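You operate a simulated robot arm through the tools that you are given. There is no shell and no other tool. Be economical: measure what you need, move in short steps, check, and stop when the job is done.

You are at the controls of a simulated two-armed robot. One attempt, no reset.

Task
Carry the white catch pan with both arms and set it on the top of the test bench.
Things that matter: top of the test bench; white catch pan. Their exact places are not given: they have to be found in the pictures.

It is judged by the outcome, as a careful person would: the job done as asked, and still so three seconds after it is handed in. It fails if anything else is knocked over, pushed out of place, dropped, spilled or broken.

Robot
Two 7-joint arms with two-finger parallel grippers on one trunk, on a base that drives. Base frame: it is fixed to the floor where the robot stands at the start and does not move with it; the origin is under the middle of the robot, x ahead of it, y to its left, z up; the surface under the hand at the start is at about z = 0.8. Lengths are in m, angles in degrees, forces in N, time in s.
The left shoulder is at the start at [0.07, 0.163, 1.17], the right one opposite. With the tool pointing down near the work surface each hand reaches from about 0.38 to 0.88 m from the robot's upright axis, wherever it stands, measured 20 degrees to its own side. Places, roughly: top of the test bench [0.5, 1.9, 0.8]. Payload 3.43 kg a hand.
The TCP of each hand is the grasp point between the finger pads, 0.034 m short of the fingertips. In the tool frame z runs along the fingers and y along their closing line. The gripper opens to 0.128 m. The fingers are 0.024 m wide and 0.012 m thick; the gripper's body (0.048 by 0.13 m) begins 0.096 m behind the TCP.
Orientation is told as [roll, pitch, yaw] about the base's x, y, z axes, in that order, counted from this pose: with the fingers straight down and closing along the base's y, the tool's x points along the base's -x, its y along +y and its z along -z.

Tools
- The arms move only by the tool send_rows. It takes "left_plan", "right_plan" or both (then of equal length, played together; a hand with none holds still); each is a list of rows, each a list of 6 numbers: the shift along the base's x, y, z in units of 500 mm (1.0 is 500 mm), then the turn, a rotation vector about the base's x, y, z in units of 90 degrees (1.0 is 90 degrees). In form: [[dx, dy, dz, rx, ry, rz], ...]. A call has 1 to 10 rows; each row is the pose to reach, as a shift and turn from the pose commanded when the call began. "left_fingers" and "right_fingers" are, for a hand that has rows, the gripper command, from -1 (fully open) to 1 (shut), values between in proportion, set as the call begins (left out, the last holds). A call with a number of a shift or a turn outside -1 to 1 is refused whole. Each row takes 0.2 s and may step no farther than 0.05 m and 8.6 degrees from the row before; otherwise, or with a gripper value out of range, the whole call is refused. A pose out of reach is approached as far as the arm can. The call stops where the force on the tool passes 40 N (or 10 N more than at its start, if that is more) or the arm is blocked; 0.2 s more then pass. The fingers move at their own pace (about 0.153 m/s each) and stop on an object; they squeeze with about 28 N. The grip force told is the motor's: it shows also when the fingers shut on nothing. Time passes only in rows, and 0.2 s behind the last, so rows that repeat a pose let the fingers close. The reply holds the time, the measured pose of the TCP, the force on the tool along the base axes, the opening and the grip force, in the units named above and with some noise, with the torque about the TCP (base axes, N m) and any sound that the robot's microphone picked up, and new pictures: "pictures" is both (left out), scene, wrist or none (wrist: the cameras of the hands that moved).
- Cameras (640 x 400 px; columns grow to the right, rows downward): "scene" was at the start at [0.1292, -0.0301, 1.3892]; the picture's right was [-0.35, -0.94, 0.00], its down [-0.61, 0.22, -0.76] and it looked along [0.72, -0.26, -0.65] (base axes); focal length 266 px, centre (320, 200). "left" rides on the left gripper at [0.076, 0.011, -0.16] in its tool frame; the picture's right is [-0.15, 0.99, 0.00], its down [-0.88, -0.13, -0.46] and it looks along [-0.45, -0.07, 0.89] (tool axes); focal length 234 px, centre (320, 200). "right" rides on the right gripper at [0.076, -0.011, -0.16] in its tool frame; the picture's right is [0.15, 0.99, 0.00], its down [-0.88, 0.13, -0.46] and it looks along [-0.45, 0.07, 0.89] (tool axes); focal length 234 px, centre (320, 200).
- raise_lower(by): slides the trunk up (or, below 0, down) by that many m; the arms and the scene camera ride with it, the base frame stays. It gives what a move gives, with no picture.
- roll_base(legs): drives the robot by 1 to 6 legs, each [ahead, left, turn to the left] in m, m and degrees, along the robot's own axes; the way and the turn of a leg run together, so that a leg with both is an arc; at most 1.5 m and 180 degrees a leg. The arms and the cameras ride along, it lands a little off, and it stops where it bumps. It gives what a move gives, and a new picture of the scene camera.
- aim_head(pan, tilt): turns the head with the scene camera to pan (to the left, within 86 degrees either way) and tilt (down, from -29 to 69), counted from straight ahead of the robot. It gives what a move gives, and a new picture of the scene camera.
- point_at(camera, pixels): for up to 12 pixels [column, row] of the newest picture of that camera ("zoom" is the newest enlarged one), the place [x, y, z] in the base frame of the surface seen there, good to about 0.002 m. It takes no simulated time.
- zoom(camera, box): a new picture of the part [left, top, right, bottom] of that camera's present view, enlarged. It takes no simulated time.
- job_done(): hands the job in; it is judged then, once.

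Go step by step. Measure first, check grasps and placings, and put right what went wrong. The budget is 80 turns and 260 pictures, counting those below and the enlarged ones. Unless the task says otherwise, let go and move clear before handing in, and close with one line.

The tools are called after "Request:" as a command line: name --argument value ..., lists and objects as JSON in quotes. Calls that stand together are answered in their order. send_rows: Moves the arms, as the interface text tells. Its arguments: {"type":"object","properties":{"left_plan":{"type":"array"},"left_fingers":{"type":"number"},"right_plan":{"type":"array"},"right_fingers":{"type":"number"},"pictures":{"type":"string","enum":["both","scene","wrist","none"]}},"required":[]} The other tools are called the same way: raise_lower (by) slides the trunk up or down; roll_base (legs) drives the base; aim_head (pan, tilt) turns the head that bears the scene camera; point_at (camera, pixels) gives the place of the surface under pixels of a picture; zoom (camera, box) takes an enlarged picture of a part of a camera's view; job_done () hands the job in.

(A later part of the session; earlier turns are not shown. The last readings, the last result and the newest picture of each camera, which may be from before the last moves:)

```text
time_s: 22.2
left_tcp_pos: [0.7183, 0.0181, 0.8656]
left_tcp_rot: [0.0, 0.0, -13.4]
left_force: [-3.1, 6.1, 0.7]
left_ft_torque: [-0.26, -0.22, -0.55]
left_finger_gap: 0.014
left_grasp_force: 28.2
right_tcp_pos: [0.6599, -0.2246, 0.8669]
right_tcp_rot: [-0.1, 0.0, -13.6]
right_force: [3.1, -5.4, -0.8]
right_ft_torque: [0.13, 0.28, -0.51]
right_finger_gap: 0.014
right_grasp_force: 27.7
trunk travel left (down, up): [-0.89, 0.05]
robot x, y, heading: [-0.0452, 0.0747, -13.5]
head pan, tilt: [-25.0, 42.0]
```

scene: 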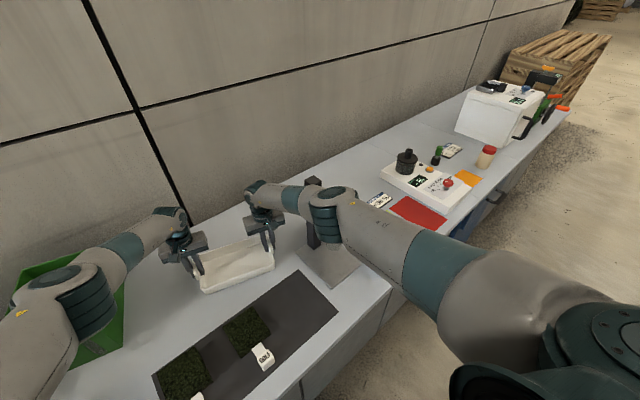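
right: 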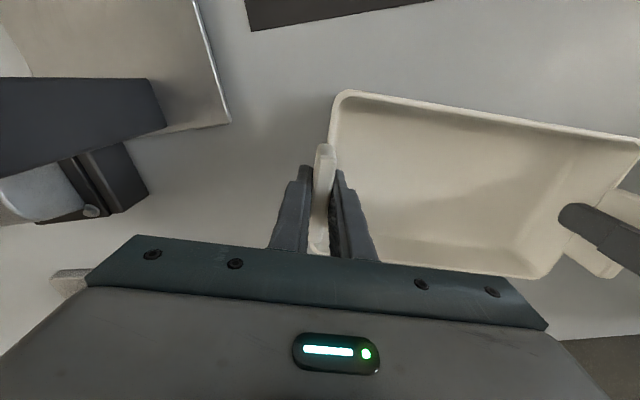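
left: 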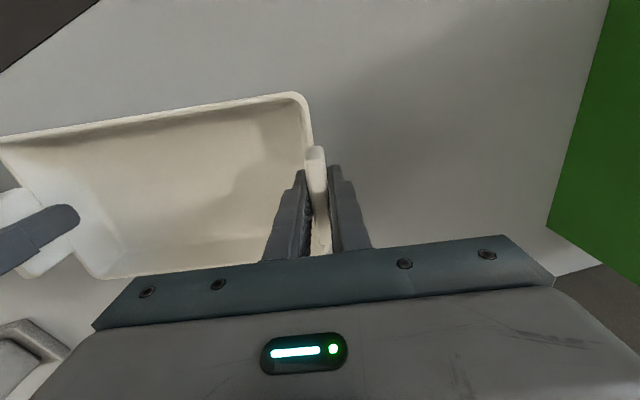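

Both tabs are gripped, with a 14 mm gap and about 28 N each. I'll lift straight up together.

Request:
send_rows --right_plan '[[0, 0, 0.03, 0, 0, 0], [0, 0, 0.08, 0, 0, 0], [0, 0, 0.14, 0, 0, 0], [0, 0, 0.2, 0, 0, 0], [0, 0, 0.26, 0, 0, 0], [0, 0, 0.32, 0, 0, 0], [0, 0, 0.38, 0, 0, 0], [0, 0, 0.44, 0, 0, 0], [0, 0, 0.5, 0, 0, 0], [0, 0, 0.5, 0, 0, 0]]' --left_plan '[[0, 0, 0.03, 0, 0, 0], [0, 0, 0.08, 0, 0, 0], [0, 0, 0.14, 0, 0, 0], [0, 0, 0.2, 0, 0, 0], [0, 0, 0.26, 0, 0, 0], [0, 0, 0.32, 0, 0, 0], [0, 0, 0.38, 0, 0, 0], [0, 0, 0.44, 0, 0, 0], [0, 0, 0.5, 0, 0, 0], [0, 0, 0.5, 0, 0, 0]]'

```text
time_s: 24.4
left_tcp_pos: [0.7187, 0.0179, 1.1154]
left_tcp_rot: [0.0, 0.1, -13.4]
left_force: [-0.2, -0.6, -0.8]
left_ft_torque: [0.0, 0.01, 0.02]
left_finger_gap: 0.0
left_grasp_force: 28.1
right_tcp_pos: [0.6606, -0.2247, 1.1168]
right_tcp_rot: [0.0, 0.1, -13.4]
right_force: [0.2, 0.3, -0.4]
right_ft_torque: [0.01, 0.0, -0.05]
right_finger_gap: 0.0
right_grasp_force: 28.2
trunk travel left (down, up): [-0.89, 0.05]
robot x, y, heading: [-0.0448, 0.0735, -13.6]
head pan, tilt: [-25.0, 42.0]
```

scene: 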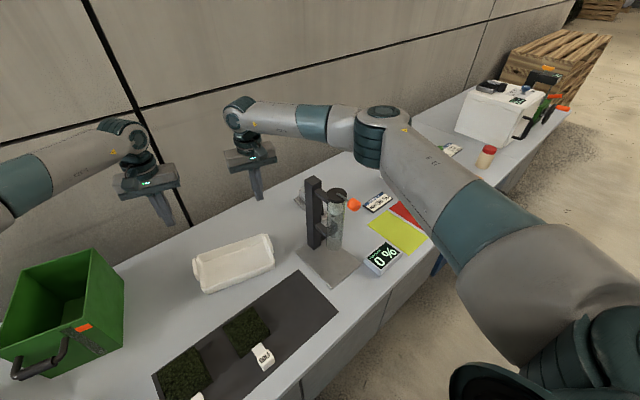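
right: 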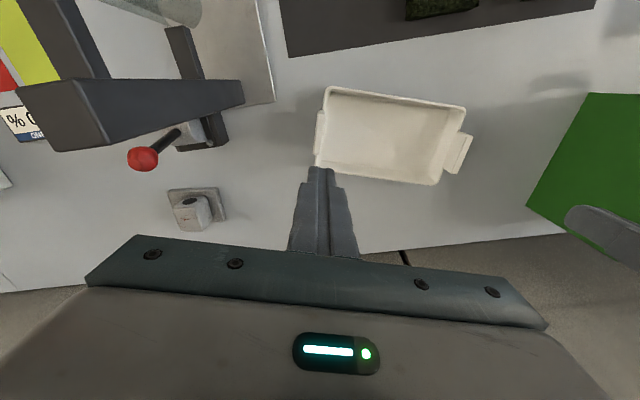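
left: 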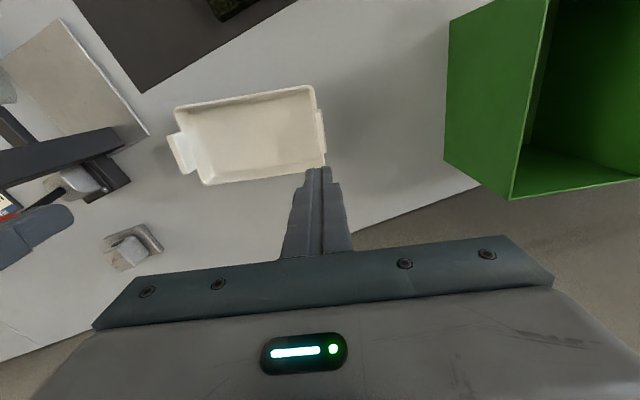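

The grippers closed to 0: the tabs slipped out and the pan is still on the bench, apparently unmoved. I'll look closely at the tab's shape.

Request:
zoom --camera "left" --box '[160, 110, 224, 190]'

Request:
zoom --camera "right" --box '[430, 100, 494, 180]'

Request:
zoom --camera "scene" --box '[185, 225, 285, 300]'

```text
5.00 times, centred on (192, 150) of left
```

zoom: 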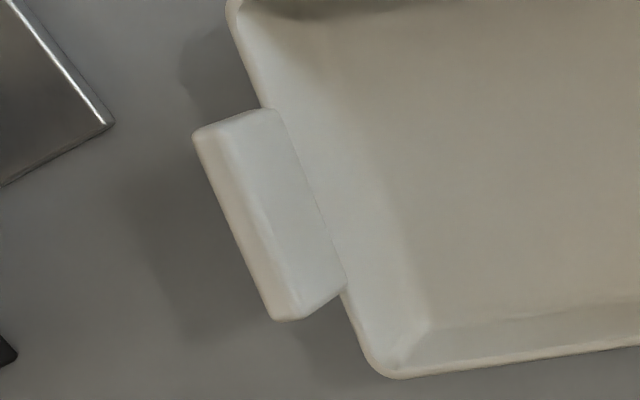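

```text
5.00 times, centred on (462, 140) of right
```

zoom: 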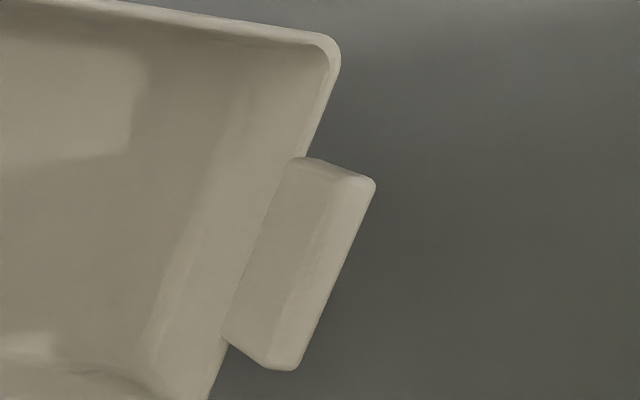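

```text
5.33 times, centred on (235, 262) of scene
```

zoom: 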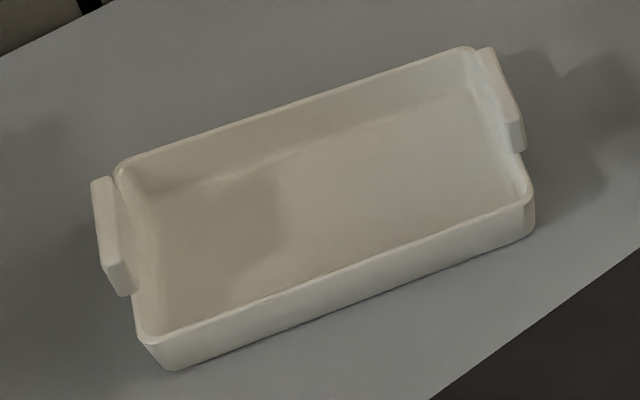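

I'll take a height profile across each tab.

Request:
point_at --camera "right" --pixels '[[446, 150], [449, 150.6], [452, 151.2], [455, 151.8], [457, 152.2], [459, 152.6], [461, 153], [463, 153.4], [465, 153.8], [467, 154.2]]'

Request:
zoom --camera "left" --box '[160, 110, 224, 190]'

Request:
point_at --camera "zoom" --pixels '[[215, 225], [228, 220], [235, 217], [242, 214], [250, 211], [258, 208], [268, 204], [280, 199], [295, 193], [305, 188], [315, 184], [330, 178]]'

Request:
point_at --camera "left" --pixels '[[306, 130], [309, 129.5], [312, 129], [315, 128.5], [317, 128], [319, 128], [321, 128], [323, 128], [325, 128], [327, 128]]'

```text
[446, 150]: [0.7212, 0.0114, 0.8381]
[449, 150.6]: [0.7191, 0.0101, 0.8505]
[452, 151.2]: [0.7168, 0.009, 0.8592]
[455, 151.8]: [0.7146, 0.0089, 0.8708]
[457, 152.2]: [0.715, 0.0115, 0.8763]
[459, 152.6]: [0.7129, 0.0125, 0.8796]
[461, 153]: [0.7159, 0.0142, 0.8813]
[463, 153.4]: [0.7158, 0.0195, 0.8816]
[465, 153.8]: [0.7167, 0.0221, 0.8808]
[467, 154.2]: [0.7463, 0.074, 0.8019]
```

```text
5.00 times, centred on (192, 150) of left
```

zoom: 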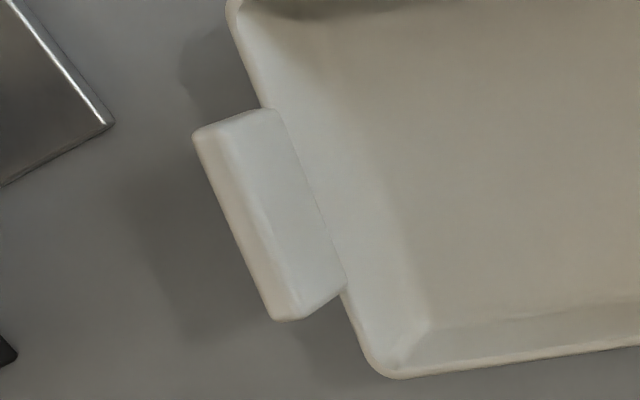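

```text
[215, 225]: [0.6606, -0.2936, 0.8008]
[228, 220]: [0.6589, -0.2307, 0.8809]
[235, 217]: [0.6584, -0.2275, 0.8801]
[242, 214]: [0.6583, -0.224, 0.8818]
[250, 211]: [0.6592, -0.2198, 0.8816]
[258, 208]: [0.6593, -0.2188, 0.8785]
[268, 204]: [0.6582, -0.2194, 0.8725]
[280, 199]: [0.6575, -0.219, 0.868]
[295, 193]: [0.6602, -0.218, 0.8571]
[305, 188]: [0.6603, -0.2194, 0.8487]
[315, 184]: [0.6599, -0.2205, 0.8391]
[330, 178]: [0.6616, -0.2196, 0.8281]
```

```text
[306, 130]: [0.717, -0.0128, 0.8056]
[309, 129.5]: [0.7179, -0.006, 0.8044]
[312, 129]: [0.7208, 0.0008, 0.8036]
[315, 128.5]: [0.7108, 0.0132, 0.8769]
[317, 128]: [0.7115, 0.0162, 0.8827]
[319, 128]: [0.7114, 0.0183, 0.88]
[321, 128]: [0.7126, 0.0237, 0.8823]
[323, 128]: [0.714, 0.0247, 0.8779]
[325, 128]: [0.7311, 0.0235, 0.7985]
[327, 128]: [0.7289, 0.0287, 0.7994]
```

The tabs are vertical slabs about 14.5 mm thick, so the grip was right but the lift was too brisk for the weight. I'll re-grasp a little deeper and lift very slowly, reading the load.

Request:
send_rows --right_plan '[[0, 0, 0, 0, 0, 0], [0, 0, 0, 0, 0, 0], [0, 0, -0.09, 0, 0, 0], [0, 0, -0.18, 0, 0, 0], [0, 0, -0.27, 0, 0, 0], [0, 0, -0.36, 0, 0, 0], [0, 0, -0.44, 0, 0, 0], [0, 0, -0.516, 0, 0, 0], [0, 0, -0.516, 0, 0, 0]]' --left_plan '[[0, 0, 0, 0, 0, 0], [0, 0, 0, 0, 0, 0], [0, 0, -0.09, 0, 0, 0], [0, 0, -0.18, 0, 0, 0], [0, 0, -0.27, 0, 0, 0], [0, 0, -0.36, 0, 0, 0], [0, 0, -0.44, 0, 0, 0], [0, 0, -0.514, 0, 0, 0], [0, 0, -0.514, 0, 0, 0]]' --right_fingers -1 --left_fingers -1 --pictures "none"

Request:
send_rows --right_plan '[[0, 0, 0, 0, 0, 0], [0, 0, 0, 0, 0, 0], [0, 0, 0, 0, 0, 0], [0, 0, 0, 0, 0, 0], [0, 0, 0, 0, 0, 0]]' --left_plan '[[0, 0, 0, 0, 0, 0], [0, 0, 0, 0, 0, 0], [0, 0, 0, 0, 0, 0], [0, 0, 0, 0, 0, 0], [0, 0, 0, 0, 0, 0]]' --right_fingers 1 --left_fingers 1 --pictures "wrist"

Request:
send_rows --right_plan '[[0, 0, 0.002, 0, 0, 0], [0, 0, 0.004, 0, 0, 0], [0, 0, 0.006, 0, 0, 0], [0, 0, 0.008, 0, 0, 0], [0, 0, 0.01, 0, 0, 0], [0, 0, 0.012, 0, 0, 0]]' --left_plan '[[0, 0, 0.002, 0, 0, 0], [0, 0, 0.004, 0, 0, 0], [0, 0, 0.006, 0, 0, 0], [0, 0, 0.008, 0, 0, 0], [0, 0, 0.01, 0, 0, 0], [0, 0, 0.012, 0, 0, 0]]' --pictures "both"

```text
time_s: 26.4
left_tcp_pos: [0.718, 0.0194, 0.8598]
left_tcp_rot: [0.0, 0.0, -13.4]
left_force: [-0.4, 0.1, 1.2]
left_ft_torque: [0.02, 0.0, 0.0]
left_finger_gap: 0.1282
left_grasp_force: 0.1
right_tcp_pos: [0.6605, -0.2249, 0.8582]
right_tcp_rot: [0.0, 0.0, -13.3]
right_force: [-0.2, 0.9, 1.2]
right_ft_torque: [0.04, -0.02, -0.02]
right_finger_gap: 0.1278
right_grasp_force: 0.0
trunk travel left (down, up): [-0.89, 0.05]
robot x, y, heading: [-0.0459, 0.0729, -13.7]
head pan, tilt: [-25.0, 42.0]
```

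```text
time_s: 27.6
left_tcp_pos: [0.7197, 0.018, 0.8596]
left_tcp_rot: [0.0, 0.1, -13.4]
left_force: [1.3, -3.8, -0.5]
left_ft_torque: [0.09, 0.17, 0.32]
left_finger_gap: 0.0139
left_grasp_force: 27.5
right_tcp_pos: [0.6602, -0.2243, 0.8585]
right_tcp_rot: [0.0, 0.0, -13.3]
right_force: [-1.4, 3.7, -0.3]
right_ft_torque: [-0.16, -0.17, 0.22]
right_finger_gap: 0.0137
right_grasp_force: 28.0
trunk travel left (down, up): [-0.89, 0.05]
robot x, y, heading: [-0.0437, 0.0737, -13.6]
head pan, tilt: [-25.0, 42.0]
```

right: 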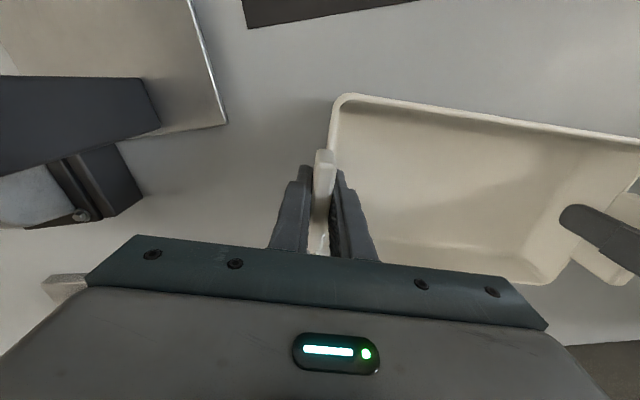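
left: 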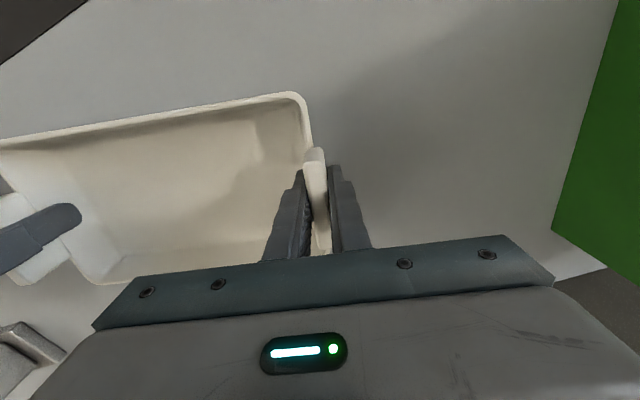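

```text
time_s: 29.0
left_tcp_pos: [0.7184, 0.02, 0.8646]
left_tcp_rot: [0.1, 0.0, -13.4]
left_force: [0.8, 3.5, 2.2]
left_ft_torque: [-0.53, 0.12, 0.07]
left_finger_gap: 0.0138
left_grasp_force: 28.0
right_tcp_pos: [0.6603, -0.2254, 0.8641]
right_tcp_rot: [-0.1, 0.0, -13.4]
right_force: [-1.7, -2.5, -4.9]
right_ft_torque: [-0.31, 0.07, 0.14]
right_finger_gap: 0.0139
right_grasp_force: 28.1
trunk travel left (down, up): [-0.89, 0.05]
robot x, y, heading: [-0.0433, 0.0738, -13.5]
head pan, tilt: [-25.0, 42.0]
```

scene: 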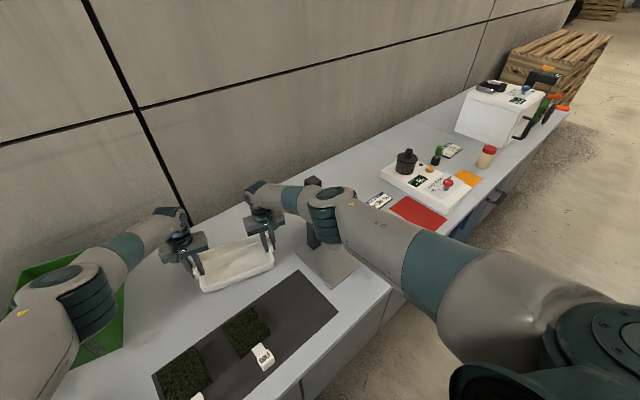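
right: 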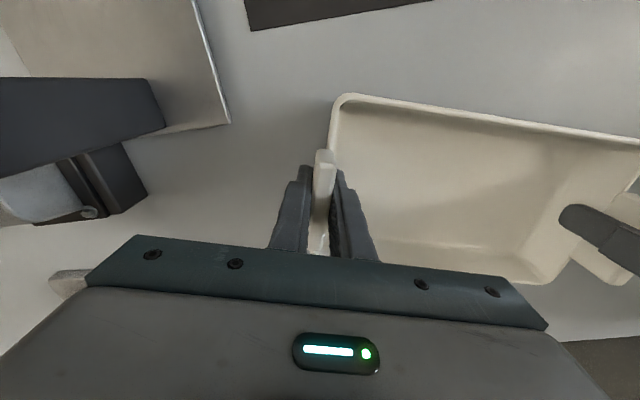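
left: 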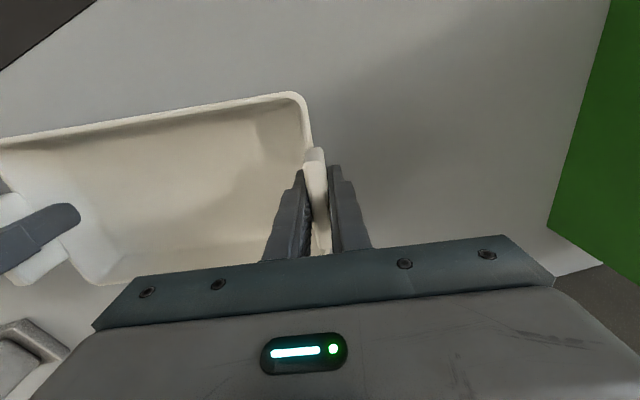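

The load looks light and the pan seems to be moving with the hands. I'll keep going gently for 20 mm and check its height.

Request:
send_rows --right_plan '[[0, 0, 0.004, 0, 0, 0], [0, 0, 0.008, 0, 0, 0], [0, 0, 0.012, 0, 0, 0], [0, 0, 0.016, 0, 0, 0], [0, 0, 0.02, 0, 0, 0], [0, 0, 0.024, 0, 0, 0], [0, 0, 0.028, 0, 0, 0], [0, 0, 0.032, 0, 0, 0], [0, 0, 0.036, 0, 0, 0], [0, 0, 0.04, 0, 0, 0]]' --left_plan '[[0, 0, 0.004, 0, 0, 0], [0, 0, 0.008, 0, 0, 0], [0, 0, 0.012, 0, 0, 0], [0, 0, 0.016, 0, 0, 0], [0, 0, 0.02, 0, 0, 0], [0, 0, 0.024, 0, 0, 0], [0, 0, 0.028, 0, 0, 0], [0, 0, 0.032, 0, 0, 0], [0, 0, 0.036, 0, 0, 0], [0, 0, 0.04, 0, 0, 0]]'

Request:
point_at --camera "left" --pixels '[[318, 160], [200, 112], [60, 135], [20, 205], [270, 150], [150, 230], [314, 155]]'

Request:
point_at --camera "right" --pixels '[[322, 165], [450, 108], [550, 125], [400, 200], [600, 260], [350, 98]]'

```text
time_s: 31.2
left_tcp_pos: [0.7188, 0.019, 0.8853]
left_tcp_rot: [0.0, 0.0, -13.4]
left_force: [3.9, 9.9, 0.9]
left_ft_torque: [-0.51, 0.12, 0.09]
left_finger_gap: 0.0137
left_grasp_force: 27.6
right_tcp_pos: [0.6605, -0.2236, 0.8846]
right_tcp_rot: [0.1, 0.0, -13.4]
right_force: [-3.7, -8.9, -4.6]
right_ft_torque: [-0.21, 0.03, 0.1]
right_finger_gap: 0.0139
right_grasp_force: 28.0
trunk travel left (down, up): [-0.89, 0.05]
robot x, y, heading: [-0.0433, 0.0774, -13.5]
head pan, tilt: [-25.0, 42.0]
```

scene: 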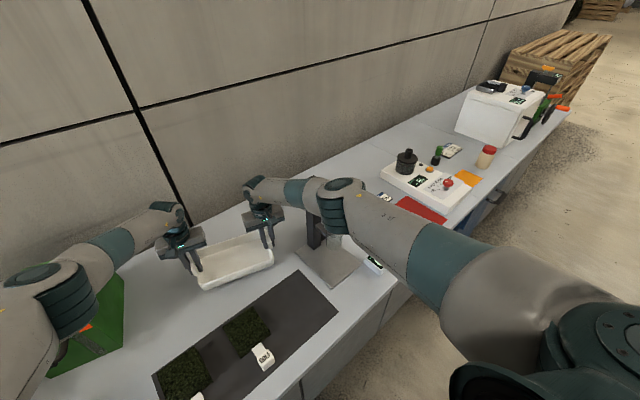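
right: 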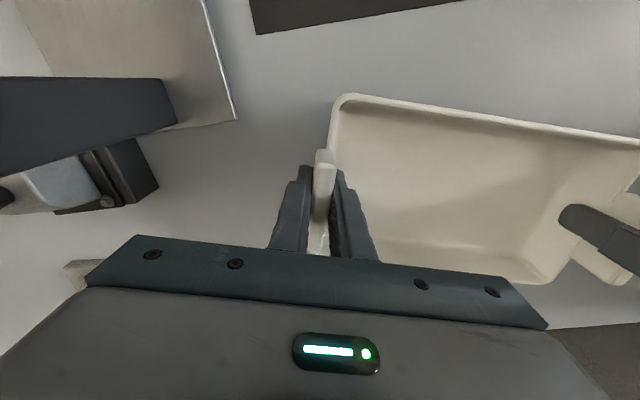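
left: 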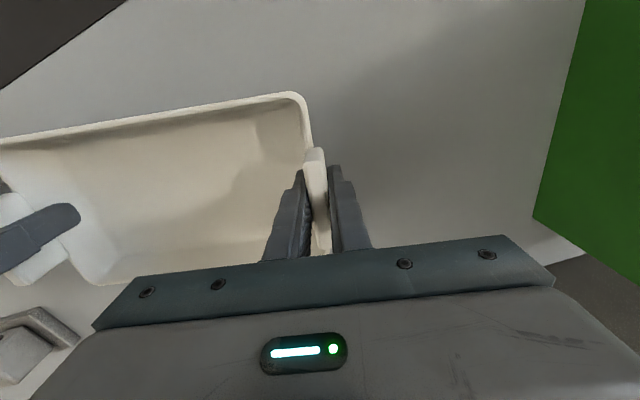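

```text
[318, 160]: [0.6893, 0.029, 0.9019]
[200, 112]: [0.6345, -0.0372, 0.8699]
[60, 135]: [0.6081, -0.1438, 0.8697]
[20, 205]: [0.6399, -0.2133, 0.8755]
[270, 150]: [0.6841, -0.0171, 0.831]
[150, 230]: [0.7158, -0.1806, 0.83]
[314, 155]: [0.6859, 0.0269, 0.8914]
```

```text
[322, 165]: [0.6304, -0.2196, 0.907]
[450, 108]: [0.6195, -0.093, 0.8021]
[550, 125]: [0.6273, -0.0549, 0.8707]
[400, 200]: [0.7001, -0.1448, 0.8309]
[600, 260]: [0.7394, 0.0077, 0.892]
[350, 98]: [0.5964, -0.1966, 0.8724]
```

The pan is lifted 26 mm and holding: the rim is at 0.870 and the floor at 0.831. About 10 N of squeeze has built up along the pan, so I'll relieve it by moving the left hand 1.5 mm outward.

Request:
send_rows --right_plan '[[0, 0, 0.002, 0, 0, 0], [0, 0, 0.004, 0, 0, 0]]' --left_plan '[[0.0003, 0.0015, 0.002, 0, 0, 0], [0.0007, 0.003, 0.004, 0, 0, 0]]' --pictures "none"

```text
time_s: 31.8
left_tcp_pos: [0.7191, 0.0178, 0.8865]
left_tcp_rot: [0.1, 0.0, -13.6]
left_force: [3.6, 8.3, 1.8]
left_ft_torque: [-0.36, 0.32, 0.22]
left_finger_gap: 0.0138
left_grasp_force: 28.1
right_tcp_pos: [0.6598, -0.2237, 0.8854]
right_tcp_rot: [-0.1, 0.0, -13.3]
right_force: [-3.3, -7.9, -4.7]
right_ft_torque: [-0.37, -0.18, 0.08]
right_finger_gap: 0.0138
right_grasp_force: 28.4
trunk travel left (down, up): [-0.89, 0.05]
robot x, y, heading: [-0.0443, 0.0758, -13.5]
head pan, tilt: [-25.0, 42.0]
```

Request:
send_rows --right_plan '[[-0.0005, -0.002, 0.004, 0, 0, 0], [-0.001, -0.004, 0.008, 0, 0, 0], [-0.001, -0.004, 0.014, 0, 0, 0], [-0.001, -0.004, 0.02, 0, 0, 0], [-0.001, -0.004, 0.026, 0, 0, 0], [-0.001, -0.004, 0.032, 0, 0, 0], [-0.001, -0.004, 0.038, 0, 0, 0], [-0.001, -0.004, 0.044, 0, 0, 0], [-0.001, -0.004, 0.05, 0, 0, 0], [-0.001, -0.004, 0.056, 0, 0, 0]]' --left_plan '[[0.0005, 0.002, 0.005, 0, 0, 0], [0.001, 0.004, 0.01, 0, 0, 0], [0.001, 0.004, 0.016, 0, 0, 0], [0.001, 0.004, 0.022, 0, 0, 0], [0.001, 0.004, 0.028, 0, 0, 0], [0.001, 0.004, 0.034, 0, 0, 0], [0.001, 0.004, 0.04, 0, 0, 0], [0.001, 0.004, 0.046, 0, 0, 0], [0.001, 0.004, 0.052, 0, 0, 0], [0.001, 0.004, 0.058, 0, 0, 0]]' --pictures "none"

```text
time_s: 34.0
left_tcp_pos: [0.7192, 0.0188, 0.9156]
left_tcp_rot: [-0.3, 0.2, -13.7]
left_force: [-4.9, -25.6, -1.0]
left_ft_torque: [0.39, -0.26, 0.26]
left_finger_gap: 0.0138
left_grasp_force: 27.2
right_tcp_pos: [0.6607, -0.2247, 0.9138]
right_tcp_rot: [0.3, -0.1, -13.2]
right_force: [4.8, 24.6, -1.0]
right_ft_torque: [-0.32, 0.31, -0.03]
right_finger_gap: 0.0138
right_grasp_force: 28.1
trunk travel left (down, up): [-0.89, 0.05]
robot x, y, heading: [-0.0426, 0.0733, -13.4]
head pan, tilt: [-25.0, 42.0]
```

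That was too much: 25 N pulling apart for 4 mm. I'll back it off by about 3 mm in total.

Request:
send_rows --right_plan '[[0.0003, 0.0014, 0, 0, 0, 0], [0.0007, 0.0029, 0, 0, 0, 0], [0.0007, 0.0029, 0, 0, 0, 0]]' --left_plan '[[-0.0003, -0.0014, 0, 0, 0, 0], [-0.0007, -0.0029, 0, 0, 0, 0], [-0.0007, -0.0029, 0, 0, 0, 0]]' --pictures "none"

```text
time_s: 34.8
left_tcp_pos: [0.7193, 0.0193, 0.9164]
left_tcp_rot: [0.0, 0.1, -13.6]
left_force: [-4.7, -24.4, -2.7]
left_ft_torque: [0.27, 0.16, 0.29]
left_finger_gap: 0.0137
left_grasp_force: 27.9
right_tcp_pos: [0.6615, -0.2242, 0.9148]
right_tcp_rot: [0.0, 0.0, -13.3]
right_force: [4.3, 23.8, -1.5]
right_ft_torque: [-0.16, -0.18, 0.14]
right_finger_gap: 0.0137
right_grasp_force: 28.3
trunk travel left (down, up): [-0.89, 0.05]
robot x, y, heading: [-0.0429, 0.0721, -13.2]
head pan, tilt: [-25.0, 42.0]
```

Request:
send_rows --right_plan '[[0.0005, 0.002, 0, 0, 0, 0], [0.0009, 0.004, 0, 0, 0, 0], [0.0009, 0.004, 0, 0, 0, 0], [0.0009, 0.004, 0, 0, 0, 0]]' --left_plan '[[-0.0005, -0.002, 0, 0, 0, 0], [-0.0009, -0.004, 0, 0, 0, 0], [-0.0009, -0.004, 0, 0, 0, 0], [-0.0009, -0.004, 0, 0, 0, 0]]' --pictures "scene"

```text
time_s: 35.8
left_tcp_pos: [0.7193, 0.0185, 0.9154]
left_tcp_rot: [0.1, 0.1, -13.5]
left_force: [-1.2, -6.5, -1.0]
left_ft_torque: [-0.16, 0.18, -0.06]
left_finger_gap: 0.0138
left_grasp_force: 28.1
right_tcp_pos: [0.66, -0.224, 0.9151]
right_tcp_rot: [-0.1, 0.0, -13.5]
right_force: [1.8, 7.4, -1.5]
right_ft_torque: [0.23, -0.16, 0.09]
right_finger_gap: 0.014
right_grasp_force: 27.9
trunk travel left (down, up): [-0.89, 0.05]
robot x, y, heading: [-0.044, 0.0738, -13.4]
head pan, tilt: [-25.0, 42.0]
```

scene: 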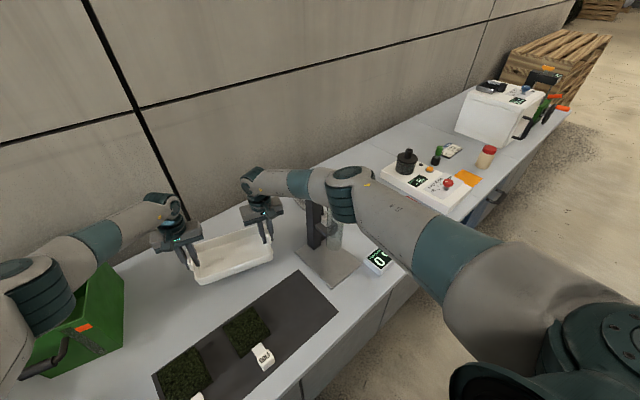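

The squeeze is down to about 7 N and the pan hangs level. The arms seem best kept still, so I'll raise the trunk for height and use the base to transport. First I'll check the obstacle heights along the way back.

Request:
raise_lower --by 0.045

Request:
point_at --camera "scene" --pixels '[[262, 352], [245, 330], [185, 375], [84, 326], [100, 270], [120, 265], [30, 375], [60, 345], [375, 260]]'

```text
time_s: 36.7
left_tcp_pos: [0.7191, 0.0192, 0.9603]
left_tcp_rot: [0.1, 0.1, -13.4]
left_force: [0.4, 2.1, -1.6]
left_ft_torque: [-0.13, 0.15, -0.04]
left_finger_gap: 0.0138
left_grasp_force: 27.6
right_tcp_pos: [0.6618, -0.2243, 0.9602]
right_tcp_rot: [-0.1, 0.1, -13.5]
right_force: [0.2, -2.8, -1.2]
right_ft_torque: [0.23, -0.13, 0.09]
right_finger_gap: 0.0135
right_grasp_force: 28.5
trunk travel left (down, up): [-0.935, 0.005]
robot x, y, heading: [-0.0429, 0.0752, -13.5]
head pan, tilt: [-25.0, 42.0]
```

```text
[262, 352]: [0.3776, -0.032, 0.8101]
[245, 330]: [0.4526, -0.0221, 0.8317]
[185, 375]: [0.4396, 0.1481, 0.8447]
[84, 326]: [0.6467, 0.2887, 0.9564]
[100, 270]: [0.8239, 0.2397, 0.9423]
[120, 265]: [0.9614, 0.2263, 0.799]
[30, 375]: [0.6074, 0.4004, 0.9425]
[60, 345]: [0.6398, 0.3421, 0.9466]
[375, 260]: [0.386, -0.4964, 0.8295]
```

The load is well balanced and the pan bottom, at about 0.90, is above the turf (0.845). I'll back away from the bench in two steps.

Request:
roll_base --legs '[[-0.15, 0, 0]]'

Request:
roll_base --legs '[[-0.35, 0, 0]]'

```text
time_s: 38.1
left_tcp_pos: [0.5754, 0.0548, 0.9582]
left_tcp_rot: [0.1, 0.2, -13.3]
left_force: [3.4, 14.4, -2.2]
left_ft_torque: [-0.22, 0.03, -0.07]
left_finger_gap: 0.014
left_grasp_force: 27.5
right_tcp_pos: [0.5154, -0.1884, 0.9579]
right_tcp_rot: [-0.1, 0.2, -13.4]
right_force: [-3.0, -15.3, -1.0]
right_ft_torque: [0.4, -0.06, 0.11]
right_finger_gap: 0.0138
right_grasp_force: 27.7
trunk travel left (down, up): [-0.935, 0.005]
robot x, y, heading: [-0.1895, 0.1094, -13.5]
head pan, tilt: [-25.0, 42.0]
```

scene: 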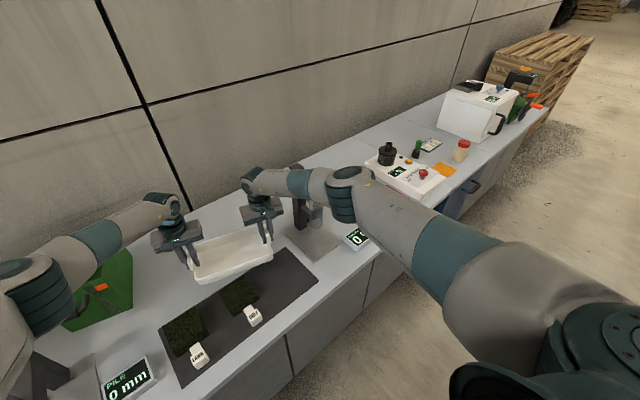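

```text
time_s: 40.4
left_tcp_pos: [0.2302, 0.1376, 0.9596]
left_tcp_rot: [0.1, 0.0, -13.3]
left_force: [0.0, 0.3, -2.1]
left_ft_torque: [-0.21, 0.08, -0.03]
left_finger_gap: 0.0138
left_grasp_force: 28.5
right_tcp_pos: [0.171, -0.106, 0.9582]
right_tcp_rot: [-0.2, 0.1, -13.3]
right_force: [-0.4, -0.7, -1.9]
right_ft_torque: [0.25, -0.01, 0.09]
right_finger_gap: 0.0136
right_grasp_force: 27.5
trunk travel left (down, up): [-0.935, 0.005]
robot x, y, heading: [-0.5349, 0.1936, -13.5]
head pan, tilt: [-25.0, 42.0]
```

scene: 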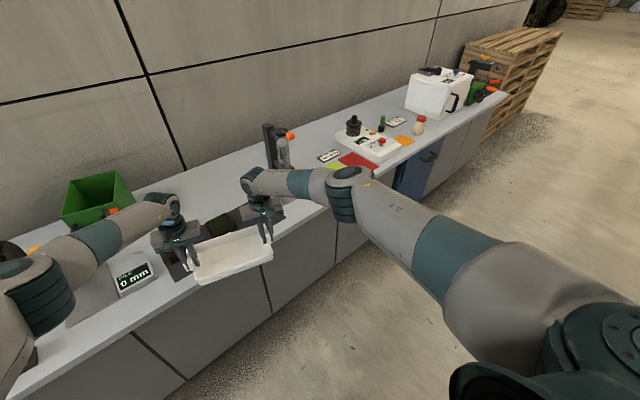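

The pan is still held. I'll back off a bit more, square up to heading 0, then drive left and look at the destination.

Request:
roll_base --legs '[[-0.22, 0, 0]]'

Request:
roll_base --legs '[[0, 0, 13.5]]'

Request:
aim_head --pan 55 --tilt 30

```text
time_s: 42.1
left_tcp_pos: [0.0162, 0.1883, 0.9577]
left_tcp_rot: [0.2, 0.2, -13.2]
left_force: [0.8, -1.2, -1.6]
left_ft_torque: [-0.14, 0.05, -0.06]
left_finger_gap: 0.0142
left_grasp_force: 28.1
right_tcp_pos: [-0.0428, -0.0553, 0.9582]
right_tcp_rot: [-0.1, 0.1, -13.4]
right_force: [0.1, 0.5, -1.2]
right_ft_torque: [0.29, 0.0, 0.11]
right_finger_gap: 0.014
right_grasp_force: 28.6
trunk travel left (down, up): [-0.935, 0.005]
robot x, y, heading: [-0.7526, 0.2474, -13.7]
head pan, tilt: [-25.0, 42.0]
```

scene: 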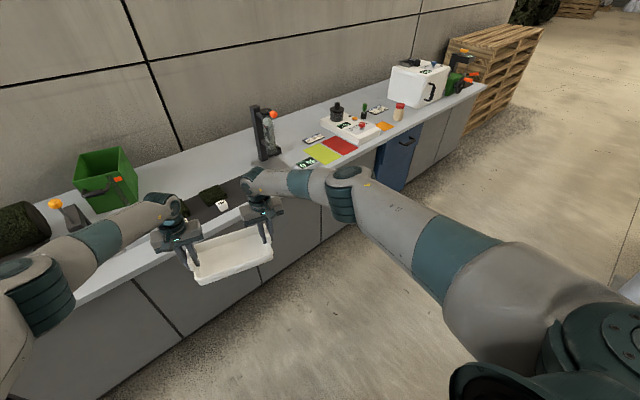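

```text
time_s: 43.3
left_tcp_pos: [0.006, 0.3675, 0.9588]
left_tcp_rot: [0.1, 0.1, 0.3]
left_force: [0.7, -0.6, -2.1]
left_ft_torque: [-0.14, 0.09, 0.03]
left_finger_gap: 0.014
left_grasp_force: 28.0
right_tcp_pos: [0.0062, 0.1174, 0.9589]
right_tcp_rot: [-0.1, 0.1, 0.1]
right_force: [-1.3, 0.4, -0.8]
right_ft_torque: [0.24, -0.05, 0.15]
right_finger_gap: 0.0136
right_grasp_force: 27.7
trunk travel left (down, up): [-0.935, 0.005]
robot x, y, heading: [-0.7522, 0.2406, 0.2]
head pan, tilt: [-25.0, 42.0]
```

scene: 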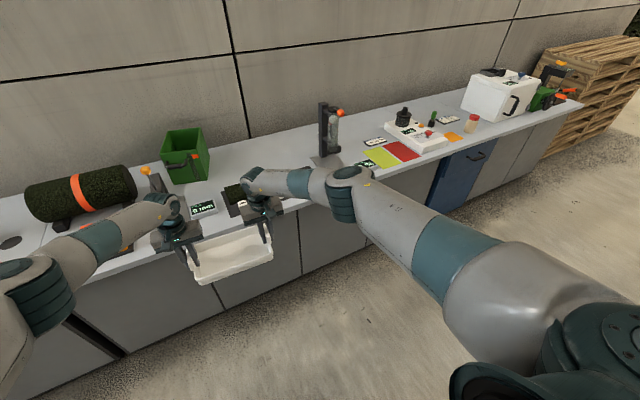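

```text
time_s: 44.8
left_tcp_pos: [0.0056, 0.3685, 0.9608]
left_tcp_rot: [0.1, 0.0, 0.2]
left_force: [0.0, 0.5, -1.3]
left_ft_torque: [-0.12, -0.02, -0.04]
left_finger_gap: 0.0137
left_grasp_force: 28.3
right_tcp_pos: [0.0057, 0.1186, 0.9592]
right_tcp_rot: [-0.2, 0.0, 0.2]
right_force: [-0.2, -0.1, -1.5]
right_ft_torque: [0.28, 0.02, 0.12]
right_finger_gap: 0.0138
right_grasp_force: 28.0
trunk travel left (down, up): [-0.935, 0.005]
robot x, y, heading: [-0.7504, 0.2426, 0.1]
head pan, tilt: [55.0, 30.0]
```

scene: 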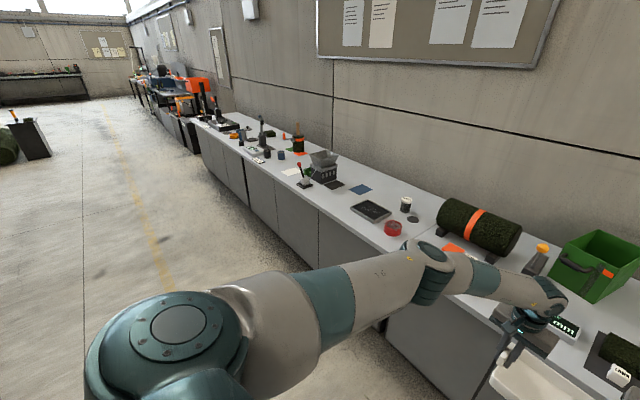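

The pan is firmly held and balanced. The floor to the left is clear, so I'll drive left 1.2 m, then look at the bench.

Request:
roll_base --legs '[[0, 1.2, 0]]'

Request:
aim_head --pan 10 --tilt 30

```text
time_s: 50.9
left_tcp_pos: [0.0031, 1.5742, 0.9599]
left_tcp_rot: [0.1, 0.0, 0.5]
left_force: [0.5, -0.6, -3.2]
left_ft_torque: [-0.15, 0.0, 0.02]
left_finger_gap: 0.0139
left_grasp_force: 28.2
right_tcp_pos: [0.0033, 1.3239, 0.9593]
right_tcp_rot: [-0.1, 0.0, 0.4]
right_force: [-0.9, 0.4, -0.8]
right_ft_torque: [0.27, 0.03, 0.13]
right_finger_gap: 0.0139
right_grasp_force: 28.3
trunk travel left (down, up): [-0.935, 0.005]
robot x, y, heading: [-0.7513, 1.4485, 0.3]
head pan, tilt: [55.0, 30.0]
```

scene: 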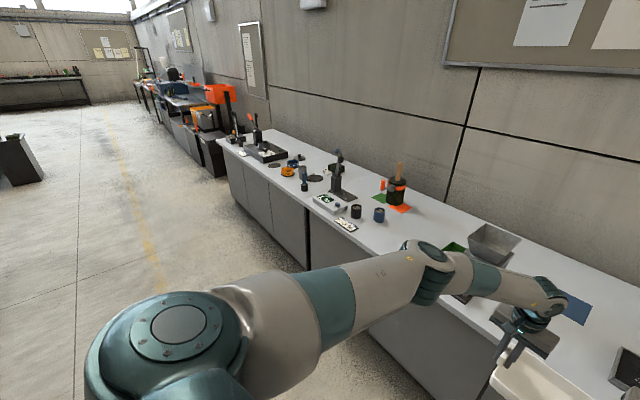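

```text
time_s: 52.1
left_tcp_pos: [0.0021, 1.5744, 0.9609]
left_tcp_rot: [0.1, -0.1, 0.5]
left_force: [1.8, -0.4, -1.9]
left_ft_torque: [-0.15, 0.03, 0.0]
left_finger_gap: 0.0141
left_grasp_force: 28.0
right_tcp_pos: [0.0033, 1.3236, 0.9593]
right_tcp_rot: [-0.1, 0.1, 0.4]
right_force: [-0.2, 0.2, -2.0]
right_ft_torque: [0.24, 0.0, 0.11]
right_finger_gap: 0.0139
right_grasp_force: 28.0
trunk travel left (down, up): [-0.935, 0.005]
robot x, y, heading: [-0.7566, 1.4438, -0.1]
head pan, tilt: [10.0, 30.0]
```

scene: 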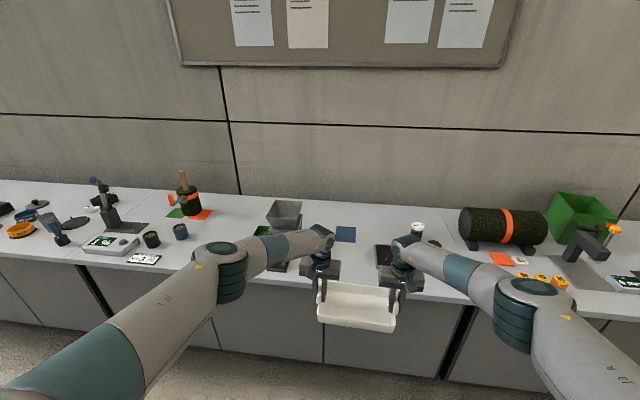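

I'll measure the bench seams, the items and the free gaps.

Request:
point_at --camera "scene" --pixels '[[463, 310], [95, 285], [345, 233], [285, 210], [285, 262], [181, 230], [145, 259], [200, 213], [430, 240], [375, 245], [230, 210], [350, 210]]'

Request:
zoom --camera "scene" --box '[140, 160, 460, 300]'

Request:
aim_head --pan 30 --tilt 25

```text
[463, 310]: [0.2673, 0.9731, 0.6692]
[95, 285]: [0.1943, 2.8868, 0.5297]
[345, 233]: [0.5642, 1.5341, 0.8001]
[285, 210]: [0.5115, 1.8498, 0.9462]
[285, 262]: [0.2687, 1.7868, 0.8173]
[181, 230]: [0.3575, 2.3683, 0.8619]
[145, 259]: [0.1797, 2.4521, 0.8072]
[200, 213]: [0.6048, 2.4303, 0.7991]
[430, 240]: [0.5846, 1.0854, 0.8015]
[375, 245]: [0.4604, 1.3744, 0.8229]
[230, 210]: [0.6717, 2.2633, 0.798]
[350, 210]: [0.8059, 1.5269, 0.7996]
```

```text
2.00 times, centred on (300, 230) of scene
```

zoom: 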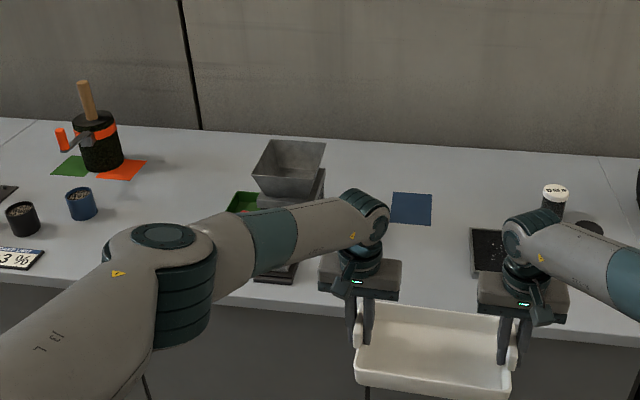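

```text
time_s: 52.9
left_tcp_pos: [0.0012, 1.5737, 0.9594]
left_tcp_rot: [0.1, -0.1, 0.4]
left_force: [0.6, -0.8, -2.0]
left_ft_torque: [-0.16, -0.03, -0.03]
left_finger_gap: 0.0138
left_grasp_force: 28.4
right_tcp_pos: [0.0024, 1.324, 0.9605]
right_tcp_rot: [-0.1, 0.0, 0.5]
right_force: [0.0, 0.0, -1.3]
right_ft_torque: [0.26, 0.01, 0.12]
right_finger_gap: 0.0137
right_grasp_force: 28.7
trunk travel left (down, up): [-0.935, 0.005]
robot x, y, heading: [-0.7553, 1.4476, 0.3]
head pan, tilt: [30.0, 25.0]
```

scene: 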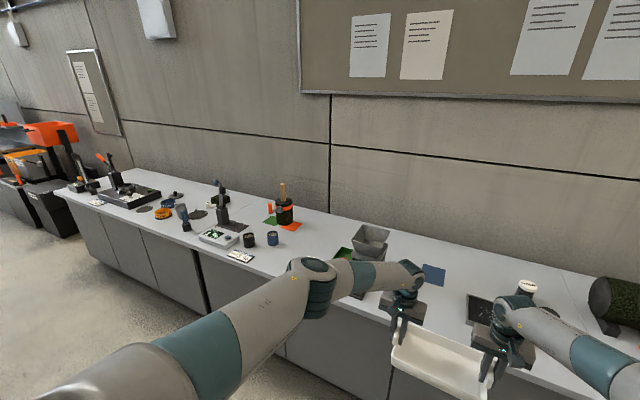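

The test bench module runs y 0.97–2.88. There's a clear area behind the blue sheet, around x 0.74, y 1.5, between the hopper and the jar. I'll measure its limits.

Request:
point_at --camera "scene" --pixels '[[424, 264], [446, 270], [438, 286], [422, 282], [386, 240], [372, 225], [352, 240], [528, 285], [520, 295], [465, 250], [480, 240], [500, 262]]'

Request:
zoom --camera "scene" --box '[340, 200, 600, 350]'

```text
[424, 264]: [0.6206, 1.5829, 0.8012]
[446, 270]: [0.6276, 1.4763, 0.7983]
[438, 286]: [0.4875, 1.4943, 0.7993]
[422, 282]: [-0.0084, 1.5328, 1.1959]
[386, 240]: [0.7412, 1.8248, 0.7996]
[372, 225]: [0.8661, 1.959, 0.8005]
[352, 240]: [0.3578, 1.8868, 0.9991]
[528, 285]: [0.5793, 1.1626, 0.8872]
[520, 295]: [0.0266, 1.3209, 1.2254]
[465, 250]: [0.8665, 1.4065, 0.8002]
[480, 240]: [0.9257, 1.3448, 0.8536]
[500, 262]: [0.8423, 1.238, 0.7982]
```

```text
2.46 times, centred on (470, 275) of scene
```

zoom: 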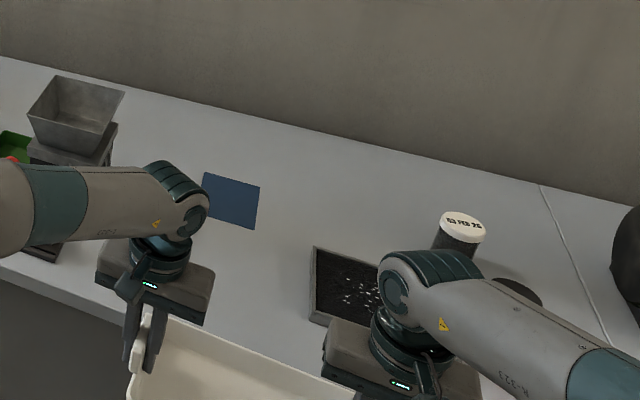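

The free spot is confirmed: the sheet ends at x 0.627, the wall is at 0.926, the jar is at y 1.16 and the hopper starts at y ≥ 1.78. I'll drive ahead in two steps, keeping the arms rigid.

Request:
roll_base --legs '[[0.4, 0, 0]]'

```text
time_s: 55.4
left_tcp_pos: [0.4003, 1.5795, 0.9615]
left_tcp_rot: [0.1, 0.0, 0.7]
left_force: [0.5, -0.4, -1.6]
left_ft_torque: [-0.09, -0.02, 0.04]
left_finger_gap: 0.0139
left_grasp_force: 27.9
right_tcp_pos: [0.4022, 1.3293, 0.9588]
right_tcp_rot: [0.0, 0.0, 0.5]
right_force: [-1.3, 0.4, -1.1]
right_ft_torque: [0.27, 0.0, 0.13]
right_finger_gap: 0.0137
right_grasp_force: 28.0
trunk travel left (down, up): [-0.935, 0.005]
robot x, y, heading: [-0.3518, 1.4481, 0.5]
head pan, tilt: [30.0, 25.0]
```

scene: 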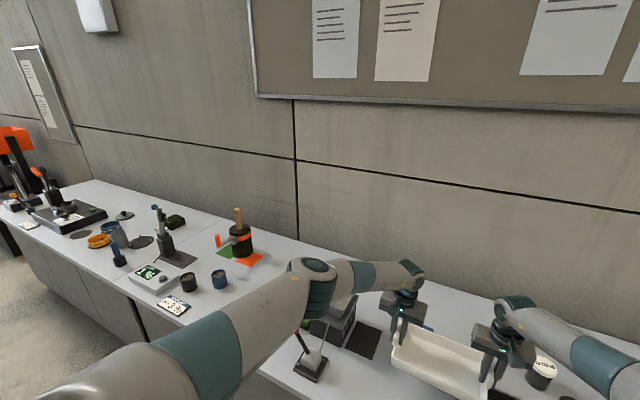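

Request:
point_at --camera "scene" --pixels '[[325, 298], [345, 280], [310, 312], [260, 340], [298, 335], [335, 315], [350, 297], [340, 335], [375, 285], [238, 210], [540, 362], [385, 330]]'

Request:
zoom --camera "scene" --box '[240, 240, 440, 400]'

```text
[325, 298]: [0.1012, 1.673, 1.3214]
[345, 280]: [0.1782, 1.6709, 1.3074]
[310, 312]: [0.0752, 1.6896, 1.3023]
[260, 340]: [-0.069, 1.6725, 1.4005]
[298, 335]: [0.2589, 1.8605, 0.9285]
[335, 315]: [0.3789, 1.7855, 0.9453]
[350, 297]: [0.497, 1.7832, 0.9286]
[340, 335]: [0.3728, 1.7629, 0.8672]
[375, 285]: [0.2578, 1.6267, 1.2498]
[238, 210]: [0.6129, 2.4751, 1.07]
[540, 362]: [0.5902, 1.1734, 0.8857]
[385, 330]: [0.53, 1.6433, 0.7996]
```

```text
2.50 times, centred on (340, 320) of scene
```

zoom: 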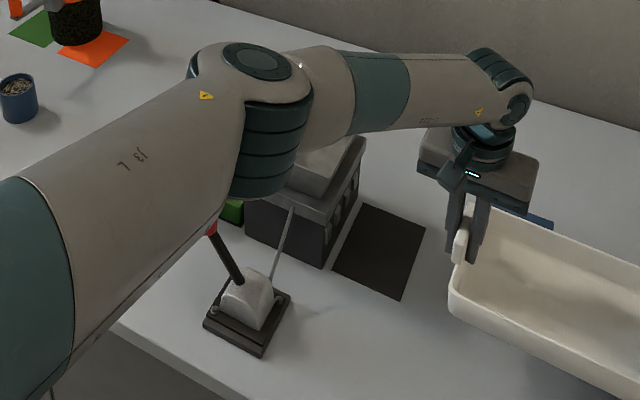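

The arms pass well above the hopper (≤ 1.0 m) and the lever. I'll drive ahead another 0.335 m.

Request:
roll_base --legs '[[0.335, 0, 0]]'

Request:
aim_head --pan 0 --tilt 42

```text
time_s: 57.5
left_tcp_pos: [0.703, 1.5826, 0.9568]
left_tcp_rot: [0.1, 0.2, 0.6]
left_force: [0.8, -1.2, -2.2]
left_ft_torque: [-0.23, 0.09, 0.05]
left_finger_gap: 0.014
left_grasp_force: 27.9
right_tcp_pos: [0.7051, 1.3314, 0.9572]
right_tcp_rot: [0.0, 0.2, 0.6]
right_force: [0.4, 0.4, -2.7]
right_ft_torque: [0.23, 0.03, 0.01]
right_finger_gap: 0.0138
right_grasp_force: 28.2
trunk travel left (down, up): [-0.935, 0.005]
robot x, y, heading: [-0.0526, 1.4525, 0.5]
head pan, tilt: [30.0, 25.0]
stopped in leg 1: the robot was blocked; the commanded pose is now the measured one
```

scene: 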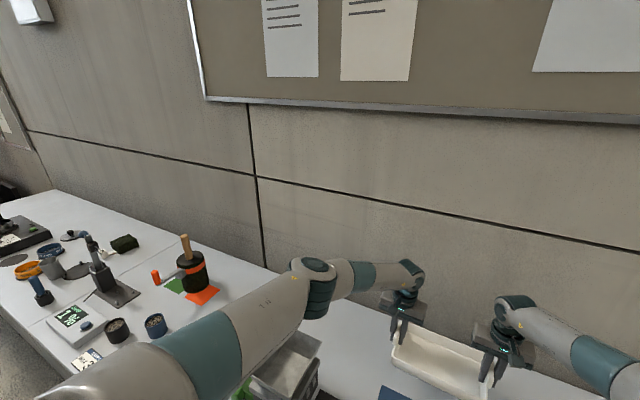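

```text
time_s: 58.4
left_tcp_pos: [0.6989, 1.5812, 0.9623]
left_tcp_rot: [0.2, -0.2, 0.7]
left_force: [0.5, -0.3, -2.0]
left_ft_torque: [-0.19, -0.02, -0.01]
left_finger_gap: 0.0139
left_grasp_force: 28.0
right_tcp_pos: [0.7009, 1.3322, 0.9611]
right_tcp_rot: [-0.1, -0.3, 0.6]
right_force: [-0.4, -0.5, -0.6]
right_ft_torque: [0.24, -0.02, 0.08]
right_finger_gap: 0.0139
right_grasp_force: 27.7
trunk travel left (down, up): [-0.935, 0.005]
robot x, y, heading: [-0.0553, 1.4499, 0.6]
head pan, tilt: [0.0, 42.0]
```

scene: 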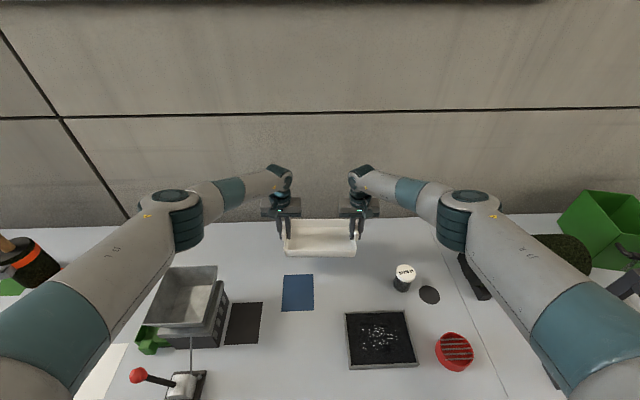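

The base stopped against the bench with the pan centre at (0.70, 1.456), just behind the blue sheet and clear of everything. I'll lower with the trunk.

Request:
raise_lower --by -0.09

Request:
aim_head --pan 0 --tilt 45

Request:
zoom --camera "scene" --box '[230, 150, 410, 280]'

```text
time_s: 59.6
left_tcp_pos: [0.6989, 1.5818, 0.8714]
left_tcp_rot: [0.1, 0.0, 0.8]
left_force: [0.0, 0.0, -0.8]
left_ft_torque: [-0.18, 0.01, -0.03]
left_finger_gap: 0.0137
left_grasp_force: 28.3
right_tcp_pos: [0.7007, 1.3319, 0.8716]
right_tcp_rot: [-0.2, -0.1, 0.5]
right_force: [-0.3, 0.9, -1.3]
right_ft_torque: [0.25, -0.03, 0.08]
right_finger_gap: 0.014
right_grasp_force: 28.6
trunk travel left (down, up): [-0.845, 0.095]
robot x, y, heading: [-0.0561, 1.4511, 0.5]
head pan, tilt: [0.0, 42.0]
```

```text
time_s: 60.3
left_tcp_pos: [0.6997, 1.5823, 0.872]
left_tcp_rot: [0.1, -0.1, 0.7]
left_force: [-0.1, -0.3, -2.3]
left_ft_torque: [-0.21, -0.02, 0.0]
left_finger_gap: 0.0141
left_grasp_force: 27.3
right_tcp_pos: [0.7014, 1.3318, 0.8714]
right_tcp_rot: [-0.1, -0.2, 0.7]
right_force: [-0.8, 0.5, -1.5]
right_ft_torque: [0.22, 0.0, 0.04]
right_finger_gap: 0.0137
right_grasp_force: 28.1
trunk travel left (down, up): [-0.845, 0.095]
robot x, y, heading: [-0.0562, 1.451, 0.6]
head pan, tilt: [0.0, 45.0]
```

scene: 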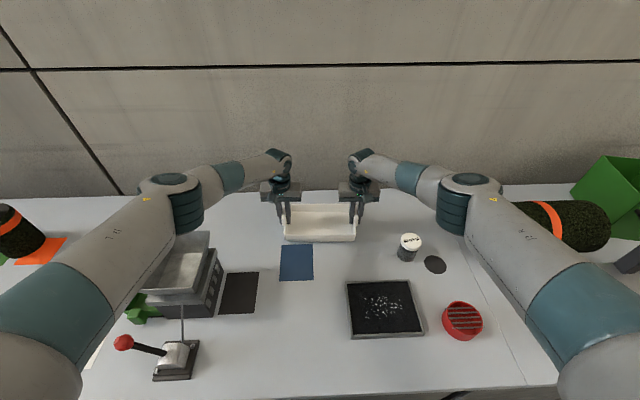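

```text
3.08 times, centred on (320, 215) of scene
```

zoom: 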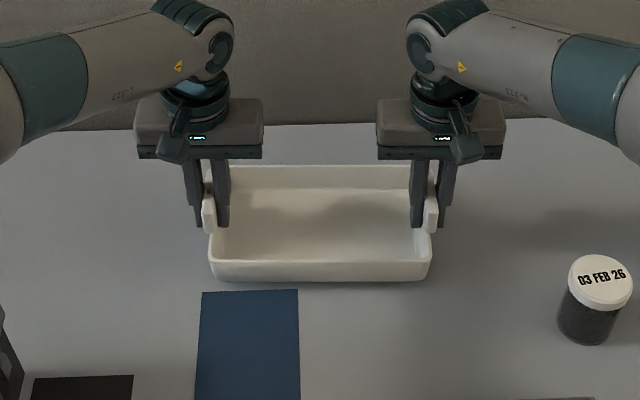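

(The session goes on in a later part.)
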